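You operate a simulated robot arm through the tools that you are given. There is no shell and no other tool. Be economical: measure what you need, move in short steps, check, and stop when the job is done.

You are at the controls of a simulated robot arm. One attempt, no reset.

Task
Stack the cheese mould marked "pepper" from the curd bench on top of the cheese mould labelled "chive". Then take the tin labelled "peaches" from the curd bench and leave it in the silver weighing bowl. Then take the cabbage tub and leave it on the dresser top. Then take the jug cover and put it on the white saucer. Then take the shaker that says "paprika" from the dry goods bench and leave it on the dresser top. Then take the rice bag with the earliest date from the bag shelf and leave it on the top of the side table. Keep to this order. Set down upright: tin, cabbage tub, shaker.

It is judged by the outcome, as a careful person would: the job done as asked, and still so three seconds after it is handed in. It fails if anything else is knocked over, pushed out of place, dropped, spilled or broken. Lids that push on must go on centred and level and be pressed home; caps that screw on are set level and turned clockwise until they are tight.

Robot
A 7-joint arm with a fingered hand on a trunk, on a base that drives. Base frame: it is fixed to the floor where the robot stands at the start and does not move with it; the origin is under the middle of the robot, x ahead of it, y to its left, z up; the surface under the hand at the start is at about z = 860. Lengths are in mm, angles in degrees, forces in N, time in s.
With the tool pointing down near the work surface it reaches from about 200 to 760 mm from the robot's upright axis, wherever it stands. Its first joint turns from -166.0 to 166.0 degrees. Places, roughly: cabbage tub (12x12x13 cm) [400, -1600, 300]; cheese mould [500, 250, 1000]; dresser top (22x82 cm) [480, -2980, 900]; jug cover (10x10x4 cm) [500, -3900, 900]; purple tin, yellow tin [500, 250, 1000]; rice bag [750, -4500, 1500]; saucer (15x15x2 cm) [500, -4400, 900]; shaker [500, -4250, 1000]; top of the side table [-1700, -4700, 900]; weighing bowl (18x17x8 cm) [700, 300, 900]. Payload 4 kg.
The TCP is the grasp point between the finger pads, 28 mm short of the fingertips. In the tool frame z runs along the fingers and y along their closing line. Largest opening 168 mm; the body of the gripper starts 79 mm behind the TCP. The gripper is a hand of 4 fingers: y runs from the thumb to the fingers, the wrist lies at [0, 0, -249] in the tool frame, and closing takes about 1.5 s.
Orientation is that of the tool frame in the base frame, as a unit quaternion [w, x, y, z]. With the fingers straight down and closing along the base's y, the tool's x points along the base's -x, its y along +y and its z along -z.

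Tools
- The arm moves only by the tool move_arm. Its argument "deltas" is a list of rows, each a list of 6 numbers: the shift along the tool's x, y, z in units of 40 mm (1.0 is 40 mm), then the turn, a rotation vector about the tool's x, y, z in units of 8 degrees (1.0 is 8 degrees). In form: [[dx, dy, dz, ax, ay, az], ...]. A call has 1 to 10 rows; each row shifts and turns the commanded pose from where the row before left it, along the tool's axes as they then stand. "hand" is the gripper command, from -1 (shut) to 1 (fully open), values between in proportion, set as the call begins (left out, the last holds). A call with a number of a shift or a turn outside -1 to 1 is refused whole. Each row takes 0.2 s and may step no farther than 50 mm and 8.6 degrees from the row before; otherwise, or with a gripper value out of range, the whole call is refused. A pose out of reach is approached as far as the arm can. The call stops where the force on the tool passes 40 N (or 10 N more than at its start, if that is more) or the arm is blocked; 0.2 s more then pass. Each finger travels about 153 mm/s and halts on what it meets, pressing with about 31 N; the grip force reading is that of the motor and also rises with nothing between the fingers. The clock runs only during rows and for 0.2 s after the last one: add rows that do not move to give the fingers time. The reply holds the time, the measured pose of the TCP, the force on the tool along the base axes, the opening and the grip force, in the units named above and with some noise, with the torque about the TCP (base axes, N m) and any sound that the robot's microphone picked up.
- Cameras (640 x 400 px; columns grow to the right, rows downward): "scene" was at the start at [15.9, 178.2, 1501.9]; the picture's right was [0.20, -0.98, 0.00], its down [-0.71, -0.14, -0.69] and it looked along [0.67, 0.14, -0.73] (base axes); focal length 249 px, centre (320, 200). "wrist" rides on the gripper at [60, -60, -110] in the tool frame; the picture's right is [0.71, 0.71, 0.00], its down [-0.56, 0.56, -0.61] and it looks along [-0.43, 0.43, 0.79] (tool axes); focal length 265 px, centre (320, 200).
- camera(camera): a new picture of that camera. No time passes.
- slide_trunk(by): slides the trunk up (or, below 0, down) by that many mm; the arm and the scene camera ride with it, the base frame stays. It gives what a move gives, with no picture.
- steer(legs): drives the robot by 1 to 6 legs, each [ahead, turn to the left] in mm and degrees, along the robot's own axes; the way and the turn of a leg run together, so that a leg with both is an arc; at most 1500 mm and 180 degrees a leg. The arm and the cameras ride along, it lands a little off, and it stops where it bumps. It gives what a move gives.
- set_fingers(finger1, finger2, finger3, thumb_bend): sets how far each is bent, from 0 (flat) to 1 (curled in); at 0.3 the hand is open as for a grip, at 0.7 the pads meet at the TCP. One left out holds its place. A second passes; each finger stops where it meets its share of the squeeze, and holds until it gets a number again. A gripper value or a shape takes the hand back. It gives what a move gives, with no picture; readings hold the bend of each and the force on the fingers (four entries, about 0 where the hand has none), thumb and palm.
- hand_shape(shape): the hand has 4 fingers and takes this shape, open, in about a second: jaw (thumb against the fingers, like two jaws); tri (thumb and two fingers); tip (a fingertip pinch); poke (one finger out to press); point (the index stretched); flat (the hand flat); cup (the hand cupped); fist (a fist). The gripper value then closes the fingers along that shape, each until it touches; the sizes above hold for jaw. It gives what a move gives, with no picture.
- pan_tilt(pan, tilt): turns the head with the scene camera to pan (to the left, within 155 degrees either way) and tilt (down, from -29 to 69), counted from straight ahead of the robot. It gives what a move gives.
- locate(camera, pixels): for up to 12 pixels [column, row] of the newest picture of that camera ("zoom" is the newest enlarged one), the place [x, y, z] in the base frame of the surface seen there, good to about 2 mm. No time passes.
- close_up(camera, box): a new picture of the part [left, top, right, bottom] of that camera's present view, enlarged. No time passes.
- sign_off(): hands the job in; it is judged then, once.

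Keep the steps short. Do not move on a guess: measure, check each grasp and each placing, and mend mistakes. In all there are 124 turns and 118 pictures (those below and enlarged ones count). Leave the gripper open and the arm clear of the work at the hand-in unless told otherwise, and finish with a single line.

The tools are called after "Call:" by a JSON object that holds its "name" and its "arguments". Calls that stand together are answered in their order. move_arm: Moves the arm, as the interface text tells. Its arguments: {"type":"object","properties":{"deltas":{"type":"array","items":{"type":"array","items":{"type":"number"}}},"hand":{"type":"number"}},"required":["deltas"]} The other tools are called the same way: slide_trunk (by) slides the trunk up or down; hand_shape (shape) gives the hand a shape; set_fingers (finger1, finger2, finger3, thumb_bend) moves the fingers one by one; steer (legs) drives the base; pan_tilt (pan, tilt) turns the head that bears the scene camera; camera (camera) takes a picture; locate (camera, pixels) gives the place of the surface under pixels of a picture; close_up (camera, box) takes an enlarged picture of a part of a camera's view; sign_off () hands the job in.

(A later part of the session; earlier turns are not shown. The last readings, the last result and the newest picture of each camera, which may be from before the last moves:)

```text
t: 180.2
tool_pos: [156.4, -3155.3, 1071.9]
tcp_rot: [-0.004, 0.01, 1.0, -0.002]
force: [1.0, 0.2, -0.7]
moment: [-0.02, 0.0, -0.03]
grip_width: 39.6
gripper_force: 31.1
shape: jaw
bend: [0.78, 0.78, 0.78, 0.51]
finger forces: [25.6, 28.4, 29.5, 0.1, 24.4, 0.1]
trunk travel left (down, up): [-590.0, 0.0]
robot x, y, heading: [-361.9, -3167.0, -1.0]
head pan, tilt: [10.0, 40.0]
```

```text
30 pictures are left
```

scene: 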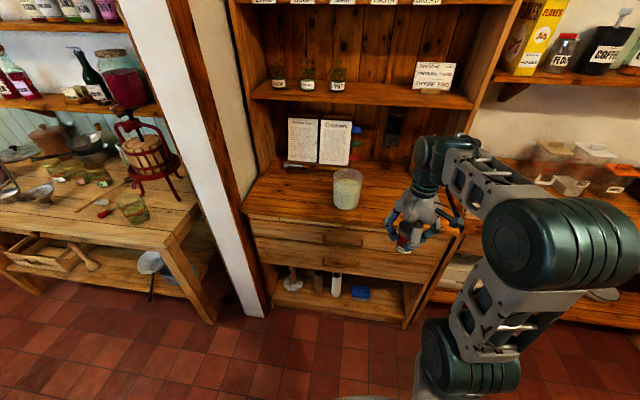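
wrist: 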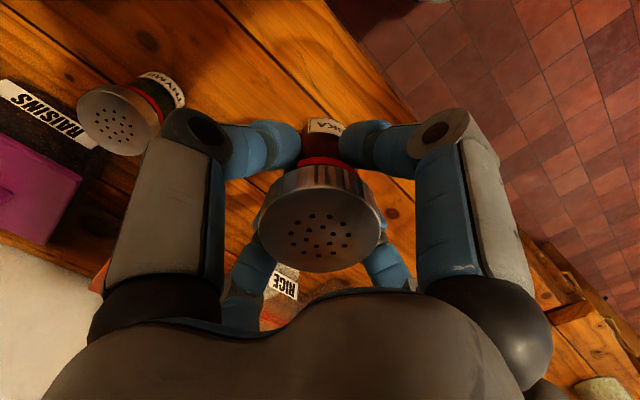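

I'm driving ahead 305 with the shaker 100 mm above the counter.

Call:
{"name": "steer", "arguments": {"legs": [[305, 0]]}}

Call:
{"name": "move_arm", "arguments": {"deltas": [[0, 0, 0.9, 0, 0, 0], [0, 0, 0.8, 0, 0, 0], [0, 0, 0.55, 0, 0, 0], [0, 0, 0, 0, 0, 0]]}}

Call:
{"name": "camera", "arguments": {"camera": "wrist"}}

Call:
{"name": "camera", "arguments": {"camera": "scene"}}

```text
t: 182.3
tool_pos: [459.7, -3162.8, 1070.8]
tcp_rot: [-0.003, 0.01, 1.0, -0.001]
force: [0.1, 0.3, -1.6]
moment: [0.0, 0.02, -0.02]
grip_width: 39.9
gripper_force: 30.5
shape: jaw
bend: [0.78, 0.78, 0.78, 0.51]
finger forces: [25.6, 28.4, 29.4, 0.1, 24.3, 0.0]
trunk travel left (down, up): [-590.0, 0.0]
robot x, y, heading: [-57.6, -3171.8, -1.0]
head pan, tilt: [10.0, 40.0]
```

```text
t: 183.3
tool_pos: [458.4, -3162.7, 981.0]
tcp_rot: [-0.003, 0.01, 1.0, -0.001]
force: [0.2, 0.5, -0.8]
moment: [0.0, 0.0, -0.01]
grip_width: 39.8
gripper_force: 30.6
shape: jaw
bend: [0.78, 0.78, 0.78, 0.51]
finger forces: [25.6, 29.0, 29.6, 0.1, 24.3, 0.1]
trunk travel left (down, up): [-590.0, 0.0]
robot x, y, heading: [-60.8, -3166.5, -1.2]
head pan, tilt: [10.0, 40.0]
```

```text
29 pictures are left
```

wrist: 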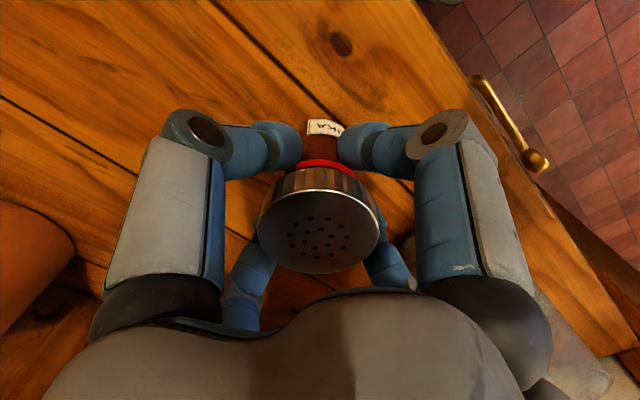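

```text
28 pictures are left
```

scene: 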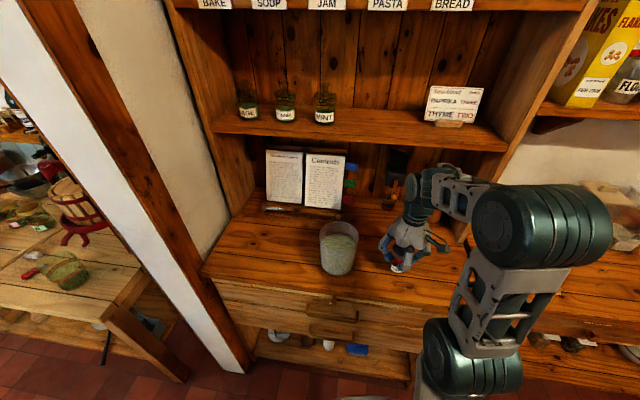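

Base about 14 mm above the counter. I'm lowering gradually to contact.

Call:
{"name": "move_arm", "arguments": {"deltas": [[0, 0, 0.15, 0, 0, 0], [0, 0, 0.1, 0, 0, 0], [0, 0, 0, 0, 0, 0]]}}

Call:
{"name": "move_arm", "arguments": {"deltas": [[0, 0, 0.05, 0, 0, 0], [0, 0, 0, 0, 0, 0]]}}

Call:
{"name": "move_arm", "arguments": {"deltas": [[0, 0, 0.05, 0, 0, 0], [0, 0, 0, 0, 0, 0]]}}

```text
t: 184.1
tool_pos: [458.9, -3162.6, 970.6]
tcp_rot: [-0.004, 0.011, 1.0, -0.002]
force: [1.3, 0.3, -1.0]
moment: [0.02, 0.01, 0.0]
grip_width: 39.5
gripper_force: 31.0
shape: jaw
bend: [0.78, 0.78, 0.78, 0.51]
finger forces: [25.6, 28.9, 29.6, 0.0, 24.2, 0.0]
trunk travel left (down, up): [-590.0, 0.0]
robot x, y, heading: [-55.2, -3171.8, -1.1]
head pan, tilt: [10.0, 40.0]
```

```text
t: 184.7
tool_pos: [459.4, -3163.7, 969.2]
tcp_rot: [-0.002, 0.01, 1.0, -0.001]
force: [0.2, -0.8, -1.9]
moment: [0.0, 0.0, -0.01]
grip_width: 39.7
gripper_force: 30.9
shape: jaw
bend: [0.78, 0.78, 0.78, 0.51]
finger forces: [25.6, 29.0, 29.5, 0.0, 24.3, 0.0]
trunk travel left (down, up): [-590.0, 0.0]
robot x, y, heading: [-54.9, -3172.6, -1.4]
head pan, tilt: [10.0, 40.0]
```

```text
t: 185.3
tool_pos: [459.1, -3163.8, 967.5]
tcp_rot: [-0.003, 0.011, 1.0, -0.003]
force: [-0.2, -0.8, -1.2]
moment: [0.03, 0.0, 0.0]
grip_width: 39.8
gripper_force: 31.1
shape: jaw
bend: [0.78, 0.78, 0.78, 0.51]
finger forces: [25.6, 29.1, 29.6, 0.0, 24.2, 0.0]
trunk travel left (down, up): [-590.0, 0.0]
robot x, y, heading: [-53.6, -3170.2, -1.1]
head pan, tilt: [10.0, 40.0]
```

Call:
{"name": "move_arm", "arguments": {"deltas": [[0, 0, 0.03, 0, 0, 0], [0, 0, 0, 0, 0, 0]]}}

Call:
{"name": "move_arm", "arguments": {"deltas": [[0, 0, 0.03, 0, 0, 0], [0, 0, 0, 0, 0, 0]]}}

```text
t: 185.9
tool_pos: [459.1, -3162.9, 965.4]
tcp_rot: [-0.001, 0.009, 1.0, -0.002]
force: [-0.7, 0.0, 2.2]
moment: [0.02, -0.09, 0.0]
grip_width: 39.5
gripper_force: 31.3
shape: jaw
bend: [0.78, 0.78, 0.78, 0.51]
finger forces: [26.0, 29.4, 30.1, 0.1, 24.7, 0.1]
trunk travel left (down, up): [-590.0, 0.0]
robot x, y, heading: [-56.7, -3168.2, -1.3]
head pan, tilt: [10.0, 40.0]
```

```text
t: 186.5
tool_pos: [459.1, -3165.1, 964.7]
tcp_rot: [-0.002, 0.011, 1.0, -0.001]
force: [-2.3, -1.4, 11.4]
moment: [0.13, -0.16, 0.0]
grip_width: 39.8
gripper_force: 31.0
shape: jaw
bend: [0.78, 0.78, 0.78, 0.51]
finger forces: [27.0, 31.6, 32.1, 0.0, 25.9, 0.0]
trunk travel left (down, up): [-590.0, 0.0]
robot x, y, heading: [-55.8, -3171.8, -1.1]
head pan, tilt: [10.0, 40.0]
```

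Contact. I'm easing 1 mm up, opening, waiting, then rising.

Call:
{"name": "move_arm", "arguments": {"deltas": [[0, 0, -0.03, 0, 0, 0], [0, 0, 0, 0, 0, 0]]}}

Call:
{"name": "move_arm", "arguments": {"deltas": [[0, 0, 0, 0, 0, 0], [0, 0, 0, 0, 0, 0], [0, 0, 0, 0, 0, 0], [0, 0, 0, 0, 0, 0], [0, 0, 0, 0, 0, 0], [0, 0, 0, 0, 0, 0]], "hand": 0.2}}

Call:
{"name": "move_arm", "arguments": {"deltas": [[0, 0, -0.9, 0, 0, 0], [0, 0, -0.9, 0, 0, 0], [0, 0, -0.9, 0, 0, 0], [0, 0, -0.9, 0, 0, 0], [0, 0, -0.6, 0, 0, 0], [0.9, 0, 0, 0, 0, 0], [0.9, 0, 0, 0, 0, 0], [0, 0, 0, 0, 0, 0]]}}

Call:
{"name": "camera", "arguments": {"camera": "scene"}}

```text
t: 187.1
tool_pos: [459.5, -3163.8, 965.8]
tcp_rot: [-0.003, 0.011, 1.0, -0.002]
force: [-0.9, -0.5, 4.9]
moment: [0.07, -0.12, 0.01]
grip_width: 39.5
gripper_force: 30.7
shape: jaw
bend: [0.78, 0.78, 0.78, 0.51]
finger forces: [26.2, 30.6, 31.6, 0.0, 25.4, 0.0]
trunk travel left (down, up): [-590.0, 0.0]
robot x, y, heading: [-57.6, -3171.2, -1.2]
head pan, tilt: [10.0, 40.0]
```

```text
t: 188.5
tool_pos: [459.6, -3161.9, 965.7]
tcp_rot: [-0.003, 0.011, 1.0, -0.002]
force: [0.2, -0.7, -0.6]
moment: [0.01, 0.04, 0.0]
grip_width: 99.8
gripper_force: 0.1
shape: jaw
bend: [0.3, 0.3, 0.3, 0.3]
finger forces: [0.0, 0.0, 0.0, 0.0, 0.0, 0.1]
trunk travel left (down, up): [-590.0, 0.0]
robot x, y, heading: [-56.5, -3173.7, -1.1]
head pan, tilt: [10.0, 40.0]
```

```text
t: 190.3
tool_pos: [388.3, -3161.7, 1134.3]
tcp_rot: [-0.003, 0.01, 1.0, -0.002]
force: [0.7, 0.0, 0.3]
moment: [0.0, -0.01, -0.01]
grip_width: 100.3
gripper_force: 0.1
shape: jaw
bend: [0.3, 0.3, 0.3, 0.3]
finger forces: [0.0, 0.1, 0.0, 0.0, 0.1, 0.0]
trunk travel left (down, up): [-590.0, 0.0]
robot x, y, heading: [-54.0, -3172.0, -1.1]
head pan, tilt: [10.0, 40.0]
```

```text
27 pictures are left
```

scene: 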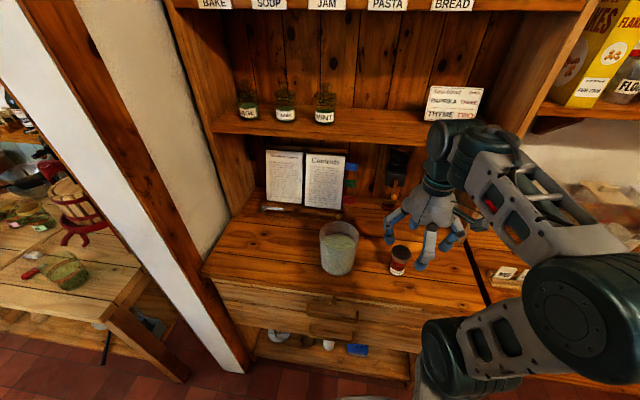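

The shaker stands upright on the dresser. I'm driving back to the bag shelf; I'll check the saucer on the way.

Call:
{"name": "steer", "arguments": {"legs": [[-420, 1], [0, -90], [1250, 0], [0, 90]]}}

Call:
{"name": "pan_tilt", "arguments": {"pan": 5, "tilt": 20}}

Call:
{"name": "camera", "arguments": {"camera": "scene"}}

```text
t: 206.5
tool_pos: [-36.9, -4397.7, 1133.4]
tcp_rot: [-0.003, -0.001, 1.0, -0.002]
force: [-0.3, 0.1, -0.3]
moment: [-0.01, 0.02, 0.0]
grip_width: 100.5
gripper_force: 0.0
shape: jaw
bend: [0.3, 0.3, 0.3, 0.3]
finger forces: [0.0, 0.1, 0.0, 0.0, 0.0, 0.1]
trunk travel left (down, up): [-590.0, 0.0]
robot x, y, heading: [-482.1, -4415.8, -0.5]
head pan, tilt: [10.0, 40.0]
```

```text
t: 207.3
tool_pos: [-36.1, -4397.6, 1133.8]
tcp_rot: [-0.002, 0.0, 1.0, -0.002]
force: [0.4, -0.1, 0.0]
moment: [-0.02, -0.01, 0.03]
grip_width: 100.4
gripper_force: 0.1
shape: jaw
bend: [0.3, 0.3, 0.3, 0.3]
finger forces: [0.0, 0.0, 0.0, 0.1, 0.0, 0.1]
trunk travel left (down, up): [-590.0, 0.0]
robot x, y, heading: [-481.2, -4414.7, 0.2]
head pan, tilt: [5.0, 20.0]
```

```text
26 pictures are left
```

scene: 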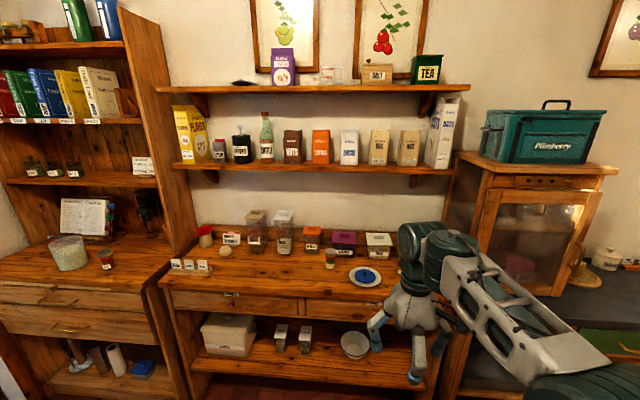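

Call:
{"name": "close_up", "arguments": {"camera": "scene", "box": [320, 70, 480, 185]}}

Call:
{"name": "locate", "arguments": {"camera": "zoom", "pixels": [[205, 245], [288, 245], [205, 375], [275, 375], [325, 250], [310, 375], [160, 250], [245, 245], [400, 200], [300, 388], [245, 420], [115, 300]]}}

Call:
{"name": "close_up", "arguments": {"camera": "scene", "box": [310, 240, 420, 310]}}

```text
3.48 times, centred on (400, 128) of scene
```

zoom: 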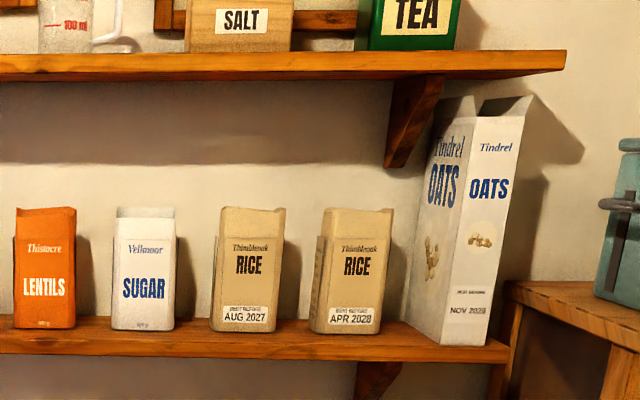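

```text
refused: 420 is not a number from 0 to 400
```

```text
5.71 times, centred on (365, 275) of scene
```

zoom: 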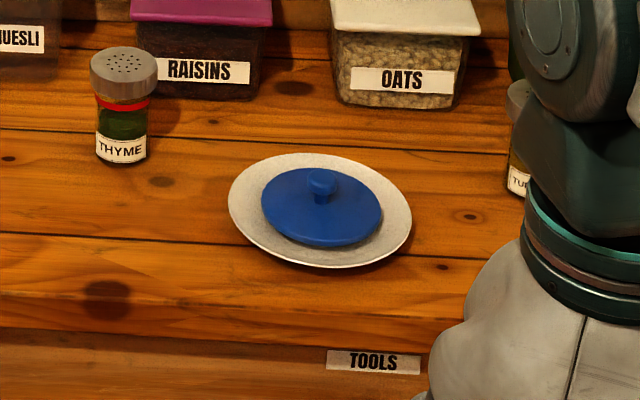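

The cover sits level in the saucer. The earliest rice bag is AUG 2027; I'll measure it.

Call:
{"name": "locate", "arguments": {"camera": "scene", "pixels": [[373, 132], [389, 132], [371, 164], [386, 165], [379, 145], [372, 148], [391, 133], [357, 145], [399, 150], [408, 148], [380, 170], [340, 90]]}}

Call:
{"name": "close_up", "arguments": {"camera": "scene", "box": [340, 115, 430, 175]}}

```text
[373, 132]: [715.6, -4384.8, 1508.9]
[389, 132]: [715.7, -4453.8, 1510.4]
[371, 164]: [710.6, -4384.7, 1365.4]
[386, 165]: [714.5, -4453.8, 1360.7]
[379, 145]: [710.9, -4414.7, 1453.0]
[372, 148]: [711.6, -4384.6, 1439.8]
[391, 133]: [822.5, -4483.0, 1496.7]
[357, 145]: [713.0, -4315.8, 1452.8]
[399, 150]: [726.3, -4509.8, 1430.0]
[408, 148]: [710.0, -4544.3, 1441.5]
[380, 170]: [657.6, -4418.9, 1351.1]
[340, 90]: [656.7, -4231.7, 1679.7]
```

```text
6.67 times, centred on (385, 145) of scene
```

zoom: 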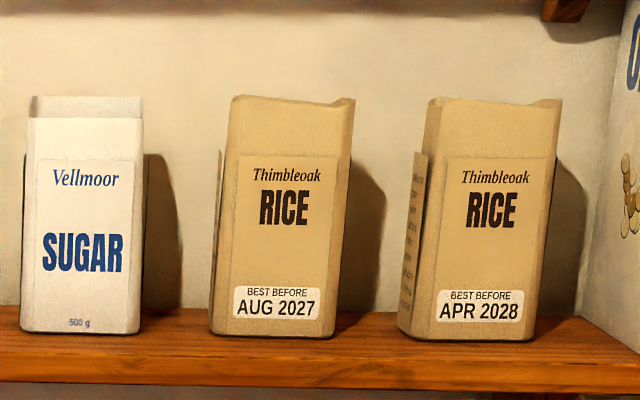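

The bag is 70 wide (y −4385…−4454), front x=711, z 1358–1510, with gaps of about 35 mm on each side. I need to stand close to the bench, so I'll measure my base's front edge against it.

Call:
{"name": "pan_tilt", "arguments": {"pan": 20, "tilt": 69}}

Call:
{"name": "camera", "arguments": {"camera": "scene"}}

```text
t: 208.5
tool_pos: [-37.5, -4397.2, 1135.5]
tcp_rot: [-0.002, -0.001, 1.0, -0.002]
force: [-0.4, -0.3, 0.6]
moment: [-0.03, -0.02, 0.01]
grip_width: 100.3
gripper_force: 0.1
shape: jaw
bend: [0.3, 0.3, 0.3, 0.3]
finger forces: [0.0, 0.0, 0.1, 0.0, 0.1, 0.1]
trunk travel left (down, up): [-590.0, 0.0]
robot x, y, heading: [-484.1, -4418.2, 0.1]
head pan, tilt: [20.0, 68.8]
```

```text
22 pictures are left
```

scene: 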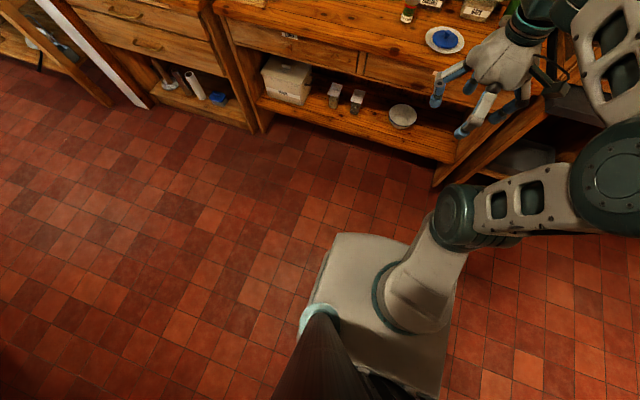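

Call:
{"name": "locate", "arguments": {"camera": "scene", "pixels": [[338, 237], [430, 240], [350, 235], [400, 240], [390, 150], [440, 165], [450, 90], [420, 50], [420, 72], [330, 60], [440, 215], [318, 300]]}}

```text
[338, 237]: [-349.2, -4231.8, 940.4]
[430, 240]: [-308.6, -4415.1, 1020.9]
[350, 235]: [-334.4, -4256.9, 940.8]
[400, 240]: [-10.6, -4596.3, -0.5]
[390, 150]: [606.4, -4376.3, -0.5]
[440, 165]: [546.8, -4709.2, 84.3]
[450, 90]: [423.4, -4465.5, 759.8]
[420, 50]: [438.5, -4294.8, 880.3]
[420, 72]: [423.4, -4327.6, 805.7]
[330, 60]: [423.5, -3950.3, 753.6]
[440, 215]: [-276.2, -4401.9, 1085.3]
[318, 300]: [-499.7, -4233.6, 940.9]
```

The base front leaves room to stand at x≈68. I'll shape the hand here (tip pinch) and tilt it to 58° from vertical, then raise it.

Call:
{"name": "hand_shape", "arguments": {"shape": "tip"}}

Call:
{"name": "move_arm", "arguments": {"deltas": [[0, 0, 0, 0, -1, 0], [0, 0, 0, 0, -1, 0], [0, 0, 0, 0, -1, 0], [0, 0, 0, 0, -1, 0], [0, 0, 0, 0, -1, 0], [0, 0, 0, 0, -1, 0], [0, 0, 0, 0, -1, 0], [0, 0, 0, 0, -0.25, 0], [0, 0, 0, 0, 0, 0]], "hand": 0.05}}

Call:
{"name": "move_arm", "arguments": {"deltas": [[-1, -0.05, 0, 0, 0, 0], [-1, -0.05, 0, 0, 0, 0], [-1, -0.05, 0, 0, 0, 0], [-1, -0.05, 0, 0, 0, 0], [-1, -0.05, 0, 0, 0, 0], [-1, -0.05, 0, 0, 0, 0], [-1, -0.05, 0, 0, 0, 0], [-1, -0.05, 0, 0, 0, 0], [-1, -0.05, 0, 0, 0, 0], [-1, -0.05, -0.3, 0, 0, 0]]}}

Call:
{"name": "set_fingers", "arguments": {"finger1": 0, "finger3": 0.42}}

Call:
{"name": "pan_tilt", "arguments": {"pan": 0, "tilt": 10}}

Call:
{"name": "camera", "arguments": {"camera": "scene"}}

Call:
{"name": "camera", "arguments": {"camera": "wrist"}}

```text
t: 209.4
tool_pos: [-37.0, -4397.4, 1134.4]
tcp_rot: [-0.002, -0.001, 1.0, -0.002]
force: [0.3, 1.1, -0.5]
moment: [0.0, 0.02, -0.01]
grip_width: 167.9
gripper_force: 0.0
shape: tip
bend: [0.11, 0.3, 0.11, 0.3]
finger forces: [0.0, 0.0, 0.0, 0.0, 0.0, 0.1]
trunk travel left (down, up): [-590.0, 0.0]
robot x, y, heading: [-480.9, -4415.1, 0.3]
head pan, tilt: [20.0, 68.8]
```

```text
t: 211.4
tool_pos: [-53.5, -4396.2, 1170.8]
tcp_rot: [0.482, -0.001, 0.876, -0.001]
force: [0.5, 0.4, 0.2]
moment: [0.05, 0.01, 0.03]
grip_width: 88.5
gripper_force: 0.1
shape: tip
bend: [0.11, 0.33, 0.11, 0.33]
finger forces: [0.1, 0.1, 0.0, 0.0, 0.1, 0.0]
out of reach, approached as far as the arm can: row 6, 7, 8
trunk travel left (down, up): [-590.0, 0.0]
robot x, y, heading: [-477.3, -4417.4, 0.3]
head pan, tilt: [20.0, 68.8]
```

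```text
t: 213.6
tool_pos: [138.8, -4413.0, 1494.4]
tcp_rot: [0.484, -0.001, 0.875, -0.002]
force: [-1.8, 0.1, 1.9]
moment: [-0.02, -0.08, -0.02]
grip_width: 88.3
gripper_force: 0.1
shape: tip
bend: [0.11, 0.33, 0.11, 0.33]
finger forces: [0.0, 0.1, 0.0, 0.1, 0.0, 0.0]
out of reach, approached as far as the arm can: row 10
trunk travel left (down, up): [-590.0, 0.0]
robot x, y, heading: [-484.5, -4415.2, -0.3]
head pan, tilt: [20.0, 68.8]
```

```text
t: 214.6
tool_pos: [144.0, -4414.8, 1493.5]
tcp_rot: [0.483, -0.001, 0.876, -0.002]
force: [-0.2, 0.5, -0.5]
moment: [0.01, 0.0, 0.02]
grip_width: 123.7
gripper_force: 0.1
shape: fingers
bend: [0.0, 0.33, 0.42, 0.33]
finger forces: [0.1, 0.0, 0.0, 0.1, 0.2, 0.0]
trunk travel left (down, up): [-590.0, 0.0]
robot x, y, heading: [-483.2, -4418.4, -0.0]
head pan, tilt: [20.0, 68.8]
```

```text
t: 215.8
tool_pos: [143.1, -4413.7, 1493.0]
tcp_rot: [0.482, -0.001, 0.876, -0.001]
force: [-0.7, -0.2, 0.0]
moment: [0.01, -0.02, -0.04]
grip_width: 123.7
gripper_force: 0.0
shape: fingers
bend: [0.0, 0.33, 0.42, 0.33]
finger forces: [0.0, 0.0, 0.1, 0.0, 0.0, 0.0]
trunk travel left (down, up): [-590.0, 0.0]
robot x, y, heading: [-484.6, -4417.1, 0.1]
head pan, tilt: [0.0, 10.0]
```

```text
21 pictures are left
```

scene: 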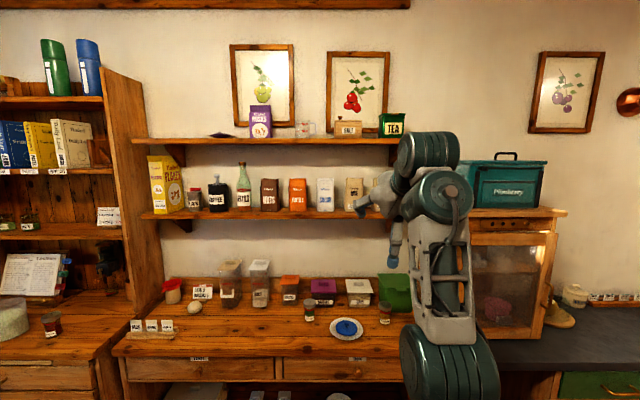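

```text
20 pictures are left
```

wrist: 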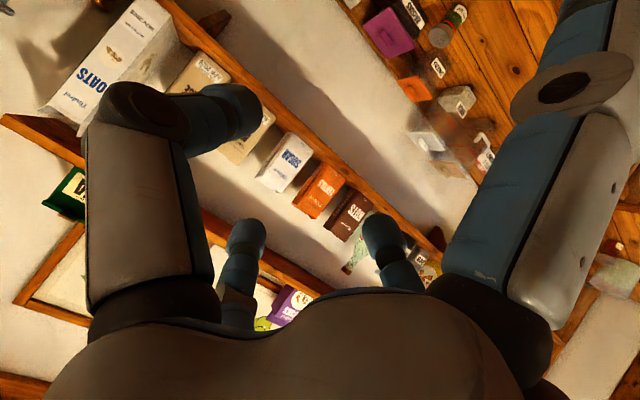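

The hand is near its reach limit. I must know where the elbow and links are before driving toward the bench.

Call:
{"name": "locate", "arguments": {"camera": "scene", "pixels": [[450, 340], [450, 390], [415, 360], [440, 280], [470, 230], [430, 150], [445, 190], [395, 250], [380, 190], [490, 360], [405, 300]]}}

```text
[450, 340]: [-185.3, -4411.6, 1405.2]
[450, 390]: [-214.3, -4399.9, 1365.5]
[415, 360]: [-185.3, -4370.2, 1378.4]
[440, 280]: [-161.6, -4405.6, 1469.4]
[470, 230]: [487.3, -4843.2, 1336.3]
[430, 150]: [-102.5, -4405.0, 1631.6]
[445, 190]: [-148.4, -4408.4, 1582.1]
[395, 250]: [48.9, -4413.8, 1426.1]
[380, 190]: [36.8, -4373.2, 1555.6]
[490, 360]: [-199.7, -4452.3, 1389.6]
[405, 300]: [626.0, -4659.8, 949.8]
```

All links stay behind x≈460 after the drive. I'm driving ahead 440, stopping about 130 mm short of the bag.

Call:
{"name": "steer", "arguments": {"legs": [[440, 0]]}}

Call:
{"name": "camera", "arguments": {"camera": "wrist"}}

Call:
{"name": "camera", "arguments": {"camera": "scene"}}

```text
t: 218.5
tool_pos: [583.3, -4409.4, 1493.2]
tcp_rot: [0.482, -0.003, 0.876, 0.0]
force: [0.4, -1.1, 0.6]
moment: [0.01, 0.0, -0.01]
grip_width: 123.6
gripper_force: 0.0
shape: fingers
bend: [0.0, 0.33, 0.42, 0.33]
finger forces: [0.0, 0.1, 0.1, 0.0, 0.0, 0.0]
trunk travel left (down, up): [-590.0, 0.0]
robot x, y, heading: [-46.7, -4417.9, 0.1]
head pan, tilt: [0.0, 10.0]
```

```text
19 pictures are left
```

wrist: 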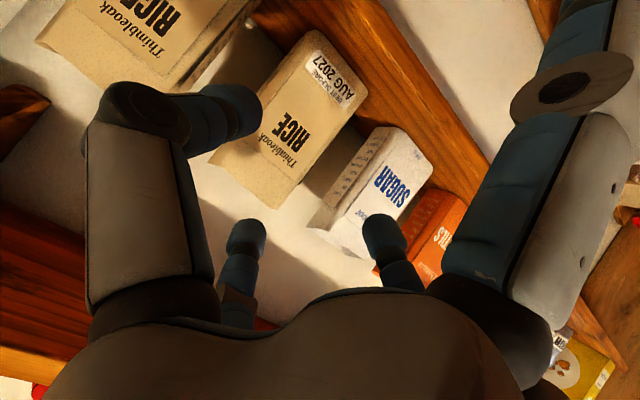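

```text
18 pictures are left
```

scene: 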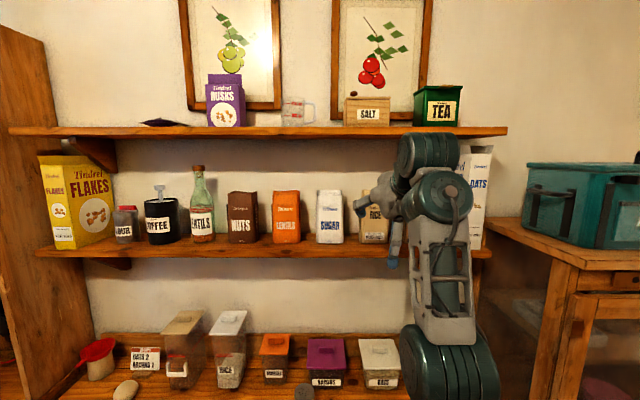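

Call:
{"name": "locate", "arguments": {"camera": "wrist", "pixels": [[315, 32], [366, 92], [290, 130], [270, 165], [345, 215], [400, 130], [215, 70], [185, 80], [245, 105], [380, 225], [240, 230], [212, 170]]}}

```text
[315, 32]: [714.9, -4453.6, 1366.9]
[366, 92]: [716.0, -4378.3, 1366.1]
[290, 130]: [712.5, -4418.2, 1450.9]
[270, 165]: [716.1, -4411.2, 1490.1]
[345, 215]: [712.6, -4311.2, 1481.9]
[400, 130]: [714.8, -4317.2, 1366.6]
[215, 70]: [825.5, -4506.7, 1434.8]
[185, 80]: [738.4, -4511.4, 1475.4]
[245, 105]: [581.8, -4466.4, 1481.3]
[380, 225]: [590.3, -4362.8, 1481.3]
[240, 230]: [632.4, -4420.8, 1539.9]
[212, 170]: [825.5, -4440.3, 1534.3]
```

The bag centre is y≈−4417, and the outer finger edges would pass close to the neighbour. I'll narrow the pinch to about 78 mm and centre the hand.

Call:
{"name": "hand_shape", "arguments": {"shape": "tip"}}

Call:
{"name": "move_arm", "arguments": {"deltas": [[0.21, -0.2, 0.13, 0, 0, 0], [0, 0, 0, 0, 0, 0], [0, 0, 0, 0, 0, 0], [0, 0, 0, 0, 0, 0]], "hand": -0.07}}

Call:
{"name": "set_fingers", "arguments": {"finger1": 0, "finger3": 0.42}}

Call:
{"name": "close_up", "arguments": {"camera": "wrist", "box": [100, 0, 460, 300]}}

```text
t: 219.4
tool_pos: [582.5, -4410.2, 1492.5]
tcp_rot: [0.483, -0.003, 0.876, -0.001]
force: [-0.3, 0.0, 0.3]
moment: [0.0, -0.04, 0.02]
grip_width: 167.9
gripper_force: 0.1
shape: tip
bend: [0.11, 0.3, 0.11, 0.3]
finger forces: [0.0, 0.1, 0.0, 0.0, 0.0, 0.0]
trunk travel left (down, up): [-590.0, 0.0]
robot x, y, heading: [-42.2, -4416.0, -0.1]
head pan, tilt: [0.0, 10.0]
```

```text
t: 220.4
tool_pos: [582.7, -4417.8, 1482.3]
tcp_rot: [0.482, -0.002, 0.876, -0.001]
force: [0.3, -0.9, 0.2]
moment: [0.0, 0.0, 0.03]
grip_width: 78.5
gripper_force: 0.0
shape: tip
bend: [0.11, 0.36, 0.11, 0.36]
finger forces: [0.1, 0.0, 0.1, 0.1, 0.0, 0.1]
trunk travel left (down, up): [-590.0, 0.0]
robot x, y, heading: [-42.9, -4413.6, 0.4]
head pan, tilt: [0.0, 10.0]
```

```text
t: 221.4
tool_pos: [582.3, -4419.4, 1480.4]
tcp_rot: [0.483, -0.003, 0.876, 0.0]
force: [-0.6, -0.3, 0.4]
moment: [0.0, -0.02, 0.0]
grip_width: 121.6
gripper_force: 0.0
shape: fingers
bend: [0.0, 0.36, 0.42, 0.36]
finger forces: [0.0, 0.0, 0.0, 0.1, 0.0, 0.1]
trunk travel left (down, up): [-590.0, 0.0]
robot x, y, heading: [-42.4, -4413.0, -0.0]
head pan, tilt: [0.0, 10.0]
```

```text
1.33 times, centred on (280, 150) of wrist
```

zoom: 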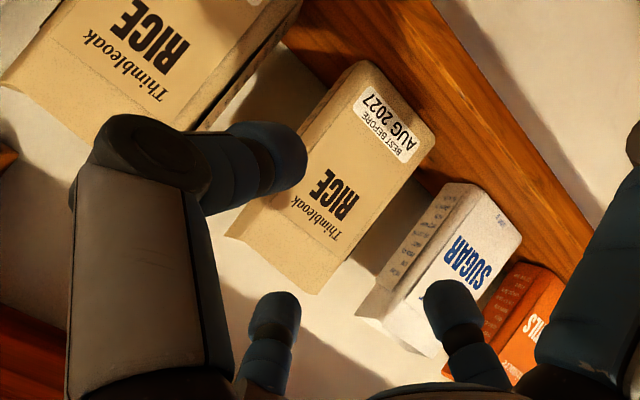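

I'm driving ahead 80 so the tips stop just short of the bag.

Call:
{"name": "steer", "arguments": {"legs": [[80, 0]]}}

Call:
{"name": "camera", "arguments": {"camera": "wrist"}}

```text
t: 222.5
tool_pos: [663.7, -4419.6, 1482.2]
tcp_rot: [0.481, -0.003, 0.876, -0.001]
force: [0.5, 1.2, -0.4]
moment: [0.01, 0.0, 0.01]
grip_width: 121.7
gripper_force: 0.0
shape: fingers
bend: [0.0, 0.36, 0.42, 0.36]
finger forces: [0.0, 0.0, 0.0, 0.0, 0.0, 0.0]
trunk travel left (down, up): [-590.0, 0.0]
robot x, y, heading: [38.0, -4419.5, -0.0]
head pan, tilt: [0.0, 10.0]
```

```text
16 pictures are left
```

wrist: 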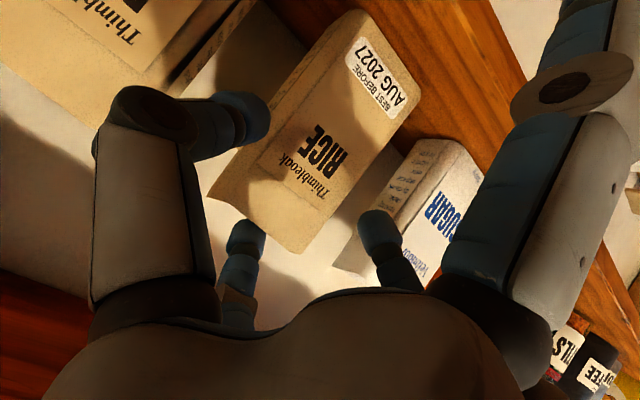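

Call:
{"name": "locate", "arguments": {"camera": "wrist", "pixels": [[255, 115], [250, 130], [362, 225], [365, 240], [345, 15], [412, 95], [215, 195], [300, 248], [400, 160], [350, 260], [215, 60], [190, 70]]}}

```text
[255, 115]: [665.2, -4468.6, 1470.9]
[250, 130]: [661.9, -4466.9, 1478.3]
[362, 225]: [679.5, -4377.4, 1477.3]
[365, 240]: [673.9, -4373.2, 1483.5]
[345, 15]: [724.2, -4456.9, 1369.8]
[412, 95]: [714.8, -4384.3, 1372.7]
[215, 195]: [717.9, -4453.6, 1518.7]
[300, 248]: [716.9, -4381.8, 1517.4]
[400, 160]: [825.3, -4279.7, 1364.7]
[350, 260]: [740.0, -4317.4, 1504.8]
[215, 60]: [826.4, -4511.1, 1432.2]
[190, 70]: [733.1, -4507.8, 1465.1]
```

Clearance is about 5 mm each side. I'm extending by the arm 25 mm first.

Call:
{"name": "move_arm", "arguments": {"deltas": [[-0.17, 0.02, 0.265, 0, 0, 0], [-0.17, 0, 0.265, 0, 0, 0], [0, 0, 0, 0, 0, 0]]}}

```text
t: 223.3
tool_pos: [688.9, -4417.3, 1483.5]
tcp_rot: [0.482, -0.003, 0.876, 0.0]
force: [0.2, 0.1, 0.4]
moment: [0.01, 0.0, 0.03]
grip_width: 121.9
gripper_force: 0.1
shape: fingers
bend: [0.0, 0.36, 0.42, 0.36]
finger forces: [0.0, 0.0, 0.1, 0.1, 0.0, 0.0]
trunk travel left (down, up): [-590.0, 0.0]
robot x, y, heading: [38.5, -4411.7, 0.1]
head pan, tilt: [0.0, 10.0]
```

Reach was fine. I'm extending 28 mm more.

Call:
{"name": "move_arm", "arguments": {"deltas": [[-0.19, 0, 0.3, 0, 0, 0], [-0.18, 0, 0.29, 0, 0, 0], [0, 0, 0, 0, 0, 0]]}}

Call:
{"name": "camera", "arguments": {"camera": "wrist"}}

```text
t: 224.1
tool_pos: [705.2, -4417.5, 1474.4]
tcp_rot: [0.483, -0.003, 0.876, 0.0]
force: [-0.8, 1.1, 4.1]
moment: [0.01, -0.21, 0.0]
grip_width: 122.1
gripper_force: 2.6
shape: fingers
bend: [0.0, 0.35, 0.4, 0.36]
finger forces: [0.0, 0.9, 3.0, 0.1, 0.4, 0.1]
out of reach, approached as far as the arm can: row 1
trunk travel left (down, up): [-590.0, 0.0]
robot x, y, heading: [37.3, -4415.0, 0.1]
head pan, tilt: [0.0, 10.0]
```

```text
15 pictures are left
```

wrist: 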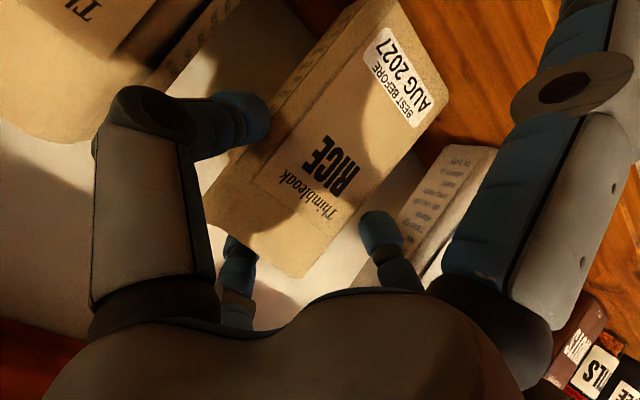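

Finger 3 is touching the bag's top. I'm opening it upward, then driving 18 mm ahead for a deeper grip.

Call:
{"name": "set_fingers", "arguments": {"finger3": 0.1}}

Call:
{"name": "steer", "arguments": {"legs": [[18, 0]]}}

Call:
{"name": "camera", "arguments": {"camera": "wrist"}}

```text
t: 225.1
tool_pos: [705.8, -4416.6, 1474.8]
tcp_rot: [0.483, -0.003, 0.876, -0.001]
force: [-0.8, 0.6, -0.5]
moment: [0.0, 0.0, 0.02]
grip_width: 121.9
gripper_force: 0.5
shape: fingers
bend: [0.0, 0.35, 0.1, 0.36]
finger forces: [0.1, 1.1, 0.0, 0.0, 0.3, 0.0]
trunk travel left (down, up): [-590.0, 0.0]
robot x, y, heading: [37.8, -4416.2, 0.1]
head pan, tilt: [0.0, 10.0]
```

```text
t: 225.9
tool_pos: [725.5, -4417.3, 1475.0]
tcp_rot: [0.482, -0.003, 0.876, 0.0]
force: [-1.6, -0.4, 1.2]
moment: [-0.02, -0.03, 0.02]
grip_width: 122.0
gripper_force: 1.2
shape: fingers
bend: [0.0, 0.36, 0.1, 0.35]
finger forces: [0.1, 1.0, 0.1, 0.0, 1.1, 0.0]
trunk travel left (down, up): [-590.0, 0.0]
robot x, y, heading: [57.9, -4413.1, 0.2]
head pan, tilt: [0.0, 10.0]
```

```text
14 pictures are left
```

wrist: 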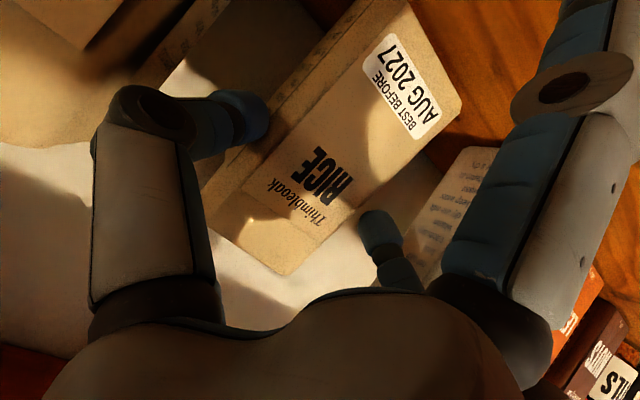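

The fingers straddle the bag. I'm closing thumb and finger 2.

Call:
{"name": "set_fingers", "arguments": {"finger2": 0.8, "thumb_bend": 0.8}}

Call:
{"name": "move_arm", "arguments": {"deltas": [[-0.2, 0, -0.13, 0, 0, 0], [-0.21, 0, -0.13, 0, 0, 0], [0, 0, 0, 0, 0, 0]]}}

Call:
{"name": "camera", "arguments": {"camera": "wrist"}}

```text
t: 226.9
tool_pos: [724.8, -4417.6, 1473.7]
tcp_rot: [0.482, -0.003, 0.876, -0.001]
force: [-0.8, 1.8, -0.1]
moment: [-0.02, 0.03, -0.03]
grip_width: 116.5
gripper_force: 22.6
shape: fingers
bend: [0.0, 0.41, 0.1, 0.61]
finger forces: [0.1, 23.3, 0.0, 0.1, 22.4, 0.0]
trunk travel left (down, up): [-590.0, 0.0]
robot x, y, heading: [59.4, -4411.0, 0.1]
head pan, tilt: [0.0, 10.0]
```

```text
t: 227.7
tool_pos: [724.9, -4416.5, 1474.6]
tcp_rot: [0.482, -0.003, 0.876, -0.001]
force: [0.3, -0.5, 1.0]
moment: [-0.02, 0.02, -0.04]
grip_width: 116.4
gripper_force: 23.2
shape: fingers
bend: [0.0, 0.41, 0.1, 0.61]
finger forces: [0.0, 23.2, 0.0, 0.0, 22.5, 0.0]
out of reach, approached as far as the arm can: row 1, 2
trunk travel left (down, up): [-590.0, 0.0]
robot x, y, heading: [55.5, -4415.3, -0.0]
head pan, tilt: [0.0, 10.0]
```

```text
13 pictures are left
```

wrist: 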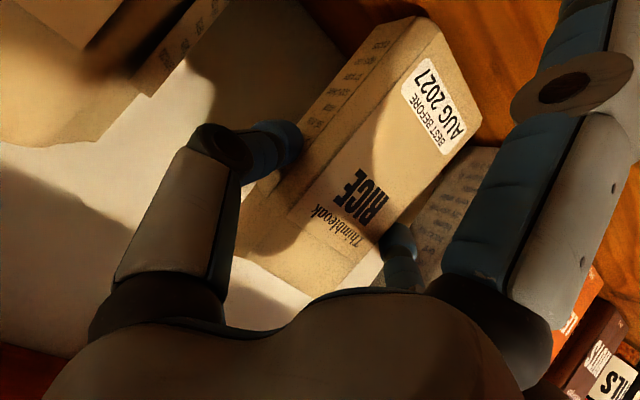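

Both pads press at 22 N. The arm is at its reach limit for a straight lift, but drawing back along the tool axis also rises. I'll do the first few millimetres and check.

Call:
{"name": "move_arm", "arguments": {"deltas": [[0, -0.05, -0.3, 0, 0, 0], [0, -0.05, -0.3, 0, 0, 0], [0, -0.02, -0.3, 0, 0, 0], [0, 0, 0, 0, 0, 0]]}}

Call:
{"name": "camera", "arguments": {"camera": "wrist"}}

```text
t: 228.7
tool_pos: [692.7, -4421.5, 1487.9]
tcp_rot: [0.483, -0.003, 0.876, 0.0]
force: [0.0, -0.2, -3.5]
moment: [-0.08, 0.05, -0.01]
grip_width: 116.2
gripper_force: 23.0
shape: fingers
bend: [0.0, 0.41, 0.1, 0.61]
finger forces: [0.1, 23.4, 0.1, 0.0, 22.6, 0.0]
out of reach, approached as far as the arm can: row 2
trunk travel left (down, up): [-590.0, 0.0]
robot x, y, heading: [54.6, -4417.0, 0.2]
head pan, tilt: [0.0, 10.0]
```

```text
12 pictures are left
```

wrist: 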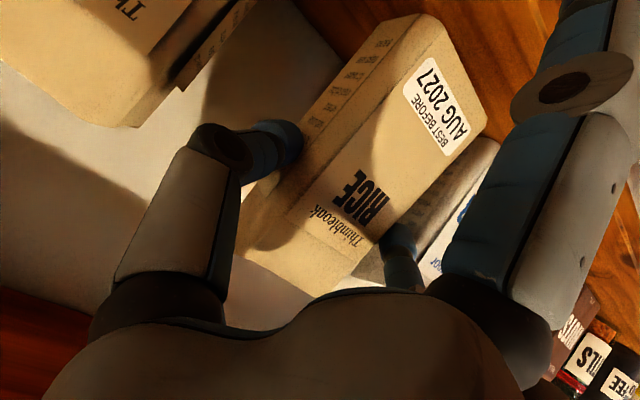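

The bag is lifted (−3.5 N). I'm drawing back more, then reversing away from the shelf.

Call:
{"name": "move_arm", "arguments": {"deltas": [[0, 0, -0.5, 0, 0, 0], [0, 0, -0.6, 0, 0, 0], [0, 0, -0.6, 0, 0, 0], [0, 0, 0, 0, 0, 0]]}}

Call:
{"name": "steer", "arguments": {"legs": [[-500, 0]]}}

Call:
{"name": "camera", "arguments": {"camera": "scene"}}

```text
t: 229.7
tool_pos: [627.7, -4431.9, 1506.8]
tcp_rot: [0.482, -0.003, 0.876, 0.0]
force: [0.6, -0.8, -2.5]
moment: [-0.08, 0.12, 0.03]
grip_width: 116.5
gripper_force: 23.2
shape: fingers
bend: [0.0, 0.4, 0.1, 0.61]
finger forces: [0.1, 23.1, 0.0, 0.1, 22.5, 0.1]
out of reach, approached as far as the arm can: row 1, 2, 3
trunk travel left (down, up): [-590.0, 0.0]
robot x, y, heading: [56.2, -4418.7, 0.4]
head pan, tilt: [0.0, 10.0]
```

```text
t: 232.6
tool_pos: [126.5, -4431.7, 1507.7]
tcp_rot: [0.483, -0.005, 0.875, 0.001]
force: [-1.1, 0.8, -3.1]
moment: [-0.06, 0.08, 0.01]
grip_width: 116.3
gripper_force: 22.7
shape: fingers
bend: [0.0, 0.4, 0.1, 0.61]
finger forces: [0.1, 23.3, 0.0, 0.0, 22.4, 0.1]
trunk travel left (down, up): [-590.0, 0.0]
robot x, y, heading: [-445.1, -4415.8, 0.6]
head pan, tilt: [0.0, 10.0]
```

```text
11 pictures are left
```

scene: 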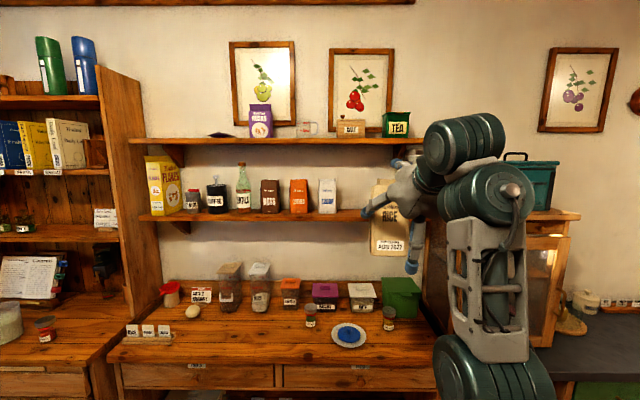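

The bag is out and the shelf neighbours look undisturbed. I'm turning around to find the side table.

Call:
{"name": "steer", "arguments": {"legs": [[0, 180]]}}

Call:
{"name": "pan_tilt", "arguments": {"pan": 15, "tilt": 30}}

Call:
{"name": "camera", "arguments": {"camera": "scene"}}

```text
t: 240.3
tool_pos: [-1017.3, -4401.0, 1507.6]
tcp_rot: [-0.001, 0.876, 0.002, -0.482]
force: [-0.1, -0.3, -3.9]
moment: [0.06, -0.09, 0.03]
grip_width: 116.5
gripper_force: 23.0
shape: fingers
bend: [0.0, 0.4, 0.1, 0.61]
finger forces: [0.0, 22.9, 0.0, 0.1, 22.2, 0.0]
trunk travel left (down, up): [-590.0, 0.0]
robot x, y, heading: [-445.0, -4419.3, -180.1]
head pan, tilt: [0.0, 10.0]
```

```text
t: 241.2
tool_pos: [-1016.0, -4400.3, 1506.6]
tcp_rot: [-0.002, 0.876, 0.001, -0.482]
force: [0.2, 1.1, -2.6]
moment: [0.05, -0.09, 0.04]
grip_width: 116.3
gripper_force: 22.2
shape: fingers
bend: [0.0, 0.4, 0.1, 0.61]
finger forces: [0.0, 23.0, 0.1, 0.0, 22.3, 0.1]
trunk travel left (down, up): [-590.0, 0.0]
robot x, y, heading: [-443.9, -4418.1, -180.0]
head pan, tilt: [15.0, 30.0]
```

```text
10 pictures are left
```

scene: 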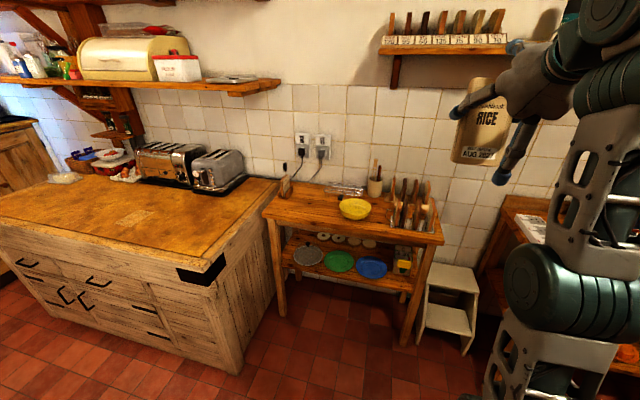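

Call:
{"name": "locate", "arguments": {"camera": "scene", "pixels": [[300, 215], [355, 208], [400, 235], [272, 213], [435, 243], [405, 225], [320, 190], [375, 185], [335, 225], [330, 205], [290, 195], [385, 225]]}}

Call:
{"name": "close_up", "arguments": {"camera": "scene", "box": [255, 150, 455, 275]}}

```text
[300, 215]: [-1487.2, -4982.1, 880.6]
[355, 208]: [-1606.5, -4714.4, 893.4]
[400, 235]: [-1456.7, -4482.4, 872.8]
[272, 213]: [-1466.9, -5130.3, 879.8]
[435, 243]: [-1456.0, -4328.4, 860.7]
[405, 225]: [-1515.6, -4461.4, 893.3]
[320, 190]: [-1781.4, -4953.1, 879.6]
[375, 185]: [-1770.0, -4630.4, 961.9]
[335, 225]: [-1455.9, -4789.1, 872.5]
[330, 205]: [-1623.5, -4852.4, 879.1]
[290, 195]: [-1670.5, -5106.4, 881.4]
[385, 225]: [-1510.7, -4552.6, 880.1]
```

```text
3.20 times, centred on (355, 212) of scene
```

zoom: 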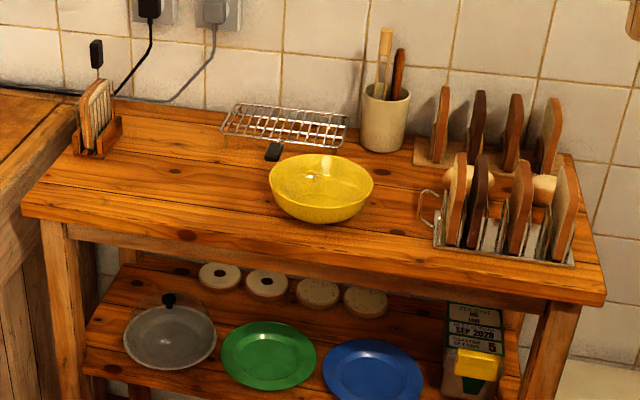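

Side table: front x −1457, top z 880, free on its left part around (−1560,−4900). I'll check the island's near corner to be sure of my path.

Call:
{"name": "locate", "arguments": {"camera": "scene", "pixels": [[222, 262], [240, 370], [275, 182], [180, 275], [265, 300], [300, 320], [415, 340]]}}

Call:
{"name": "set_fingers", "arguments": {"finger1": 0.18}}

```text
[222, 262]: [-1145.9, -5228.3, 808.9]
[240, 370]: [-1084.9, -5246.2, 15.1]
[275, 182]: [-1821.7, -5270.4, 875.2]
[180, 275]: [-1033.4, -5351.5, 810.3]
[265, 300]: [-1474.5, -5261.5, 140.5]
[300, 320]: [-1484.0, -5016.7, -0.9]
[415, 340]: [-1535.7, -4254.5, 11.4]
```

```text
t: 242.2
tool_pos: [-1016.9, -4399.6, 1506.6]
tcp_rot: [-0.001, 0.876, 0.001, -0.483]
force: [0.0, -0.4, -2.4]
moment: [0.06, -0.07, -0.01]
grip_width: 97.9
gripper_force: 22.5
shape: fingers
bend: [0.18, 0.4, 0.1, 0.61]
finger forces: [0.0, 22.9, 0.0, 0.0, 22.1, 0.0]
trunk travel left (down, up): [-590.0, 0.0]
robot x, y, heading: [-448.1, -4419.9, -179.9]
head pan, tilt: [15.0, 30.0]
```

Clear. I'm driving: sidestep to y≈−4888, then approach to 130 mm short.

Call:
{"name": "steer", "arguments": {"legs": [[0, 90], [468, 0], [0, -90], [380, 0]]}}

Call:
{"name": "slide_trunk", "arguments": {"by": -390}}

Call:
{"name": "pan_tilt", "arguments": {"pan": 0, "tilt": 35}}

Call:
{"name": "camera", "arguments": {"camera": "scene"}}

```text
t: 254.6
tool_pos: [-1392.5, -4879.1, 1506.3]
tcp_rot: [0.002, 0.876, 0.006, -0.481]
force: [-0.5, -0.8, -3.4]
moment: [0.06, -0.13, 0.05]
grip_width: 98.3
gripper_force: 22.6
shape: fingers
bend: [0.18, 0.4, 0.1, 0.61]
finger forces: [0.0, 22.8, 0.0, 0.1, 22.2, 0.0]
trunk travel left (down, up): [-590.0, 0.0]
robot x, y, heading: [-821.1, -4890.8, -179.4]
head pan, tilt: [15.0, 30.0]
```

```text
t: 258.4
tool_pos: [-1391.4, -4879.2, 1116.4]
tcp_rot: [0.001, 0.876, 0.006, -0.482]
force: [0.6, -0.5, -4.3]
moment: [0.05, -0.08, 0.01]
grip_width: 98.3
gripper_force: 22.4
shape: fingers
bend: [0.18, 0.4, 0.1, 0.61]
finger forces: [0.1, 22.7, 0.0, 0.1, 22.1, 0.0]
trunk travel left (down, up): [-200.0, 390.0]
robot x, y, heading: [-820.5, -4888.2, -179.5]
head pan, tilt: [15.0, 30.0]
```

```text
t: 259.1
tool_pos: [-1391.8, -4878.5, 1117.1]
tcp_rot: [0.001, 0.876, 0.006, -0.483]
force: [-0.2, -1.3, -3.4]
moment: [0.07, -0.09, -0.04]
grip_width: 98.1
gripper_force: 23.0
shape: fingers
bend: [0.18, 0.4, 0.1, 0.61]
finger forces: [0.0, 22.7, 0.1, 0.1, 22.1, 0.1]
trunk travel left (down, up): [-200.0, 390.0]
robot x, y, heading: [-818.9, -4893.8, -179.3]
head pan, tilt: [0.0, 35.0]
```

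```text
8 pictures are left
```

scene: 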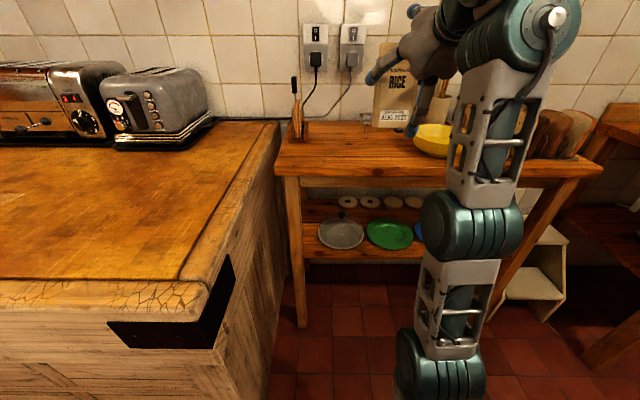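

The bag is about 120 mm above the table. I'm driving ahead 175, then lowering the trunk 95.

Call:
{"name": "steer", "arguments": {"legs": [[175, 0]]}}

Call:
{"name": "slide_trunk", "arguments": {"by": -95}}

Call:
{"name": "camera", "arguments": {"camera": "scene"}}

Call:
{"name": "close_up", "arguments": {"camera": "wrist", "box": [0, 0, 640, 400]}}

```text
t: 260.6
tool_pos: [-1566.9, -4882.3, 1116.0]
tcp_rot: [0.001, 0.876, 0.006, -0.483]
force: [0.1, 0.2, -4.1]
moment: [0.06, -0.08, 0.0]
grip_width: 98.0
gripper_force: 22.1
shape: fingers
bend: [0.18, 0.4, 0.1, 0.61]
finger forces: [0.1, 22.7, 0.1, 0.0, 22.1, 0.0]
trunk travel left (down, up): [-200.0, 390.0]
robot x, y, heading: [-997.2, -4893.8, -179.5]
head pan, tilt: [0.0, 35.0]
```

```text
t: 261.9
tool_pos: [-1567.5, -4881.7, 1020.7]
tcp_rot: [0.001, 0.876, 0.006, -0.482]
force: [0.0, 0.4, -4.0]
moment: [0.07, -0.12, 0.0]
grip_width: 98.0
gripper_force: 22.5
shape: fingers
bend: [0.18, 0.4, 0.1, 0.61]
finger forces: [0.0, 22.8, 0.0, 0.1, 22.1, 0.0]
trunk travel left (down, up): [-105.0, 485.0]
robot x, y, heading: [-997.0, -4897.0, -179.4]
head pan, tilt: [0.0, 35.0]
```

```text
7 pictures are left
```

scene: 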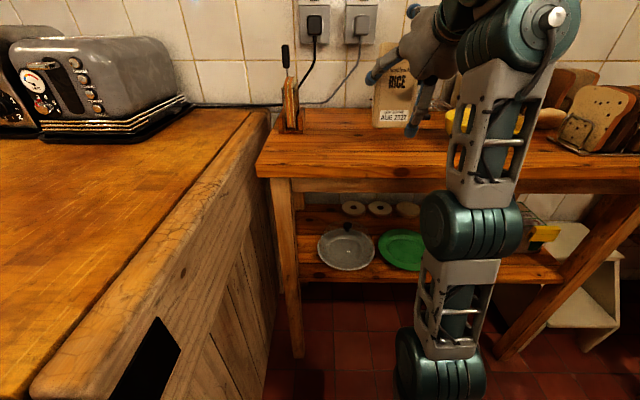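

```text
1.00 times, centred on (320, 200) of wrist (not enlarged: the box is as wide or as high as the picture)
```

zoom: 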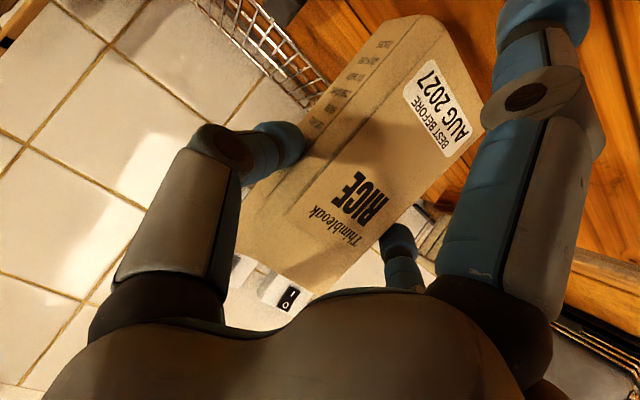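

Call:
{"name": "locate", "arguments": {"camera": "scene", "pixels": [[393, 124], [380, 126], [393, 105], [385, 135], [345, 130], [376, 110]]}}

Call:
{"name": "locate", "arguments": {"camera": "zoom", "pixels": [[440, 22], [485, 130], [300, 285], [540, 30], [300, 70], [450, 60]]}}

```text
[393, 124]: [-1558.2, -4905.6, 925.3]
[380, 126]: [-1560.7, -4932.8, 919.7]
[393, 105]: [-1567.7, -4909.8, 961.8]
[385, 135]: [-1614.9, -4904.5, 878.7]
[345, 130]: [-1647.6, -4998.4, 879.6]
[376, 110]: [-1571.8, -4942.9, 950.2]
```

```text
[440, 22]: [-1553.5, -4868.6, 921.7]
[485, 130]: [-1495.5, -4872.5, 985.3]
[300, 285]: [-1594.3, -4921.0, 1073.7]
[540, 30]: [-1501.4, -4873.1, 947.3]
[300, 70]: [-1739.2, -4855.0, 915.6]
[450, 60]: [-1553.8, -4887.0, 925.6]
```

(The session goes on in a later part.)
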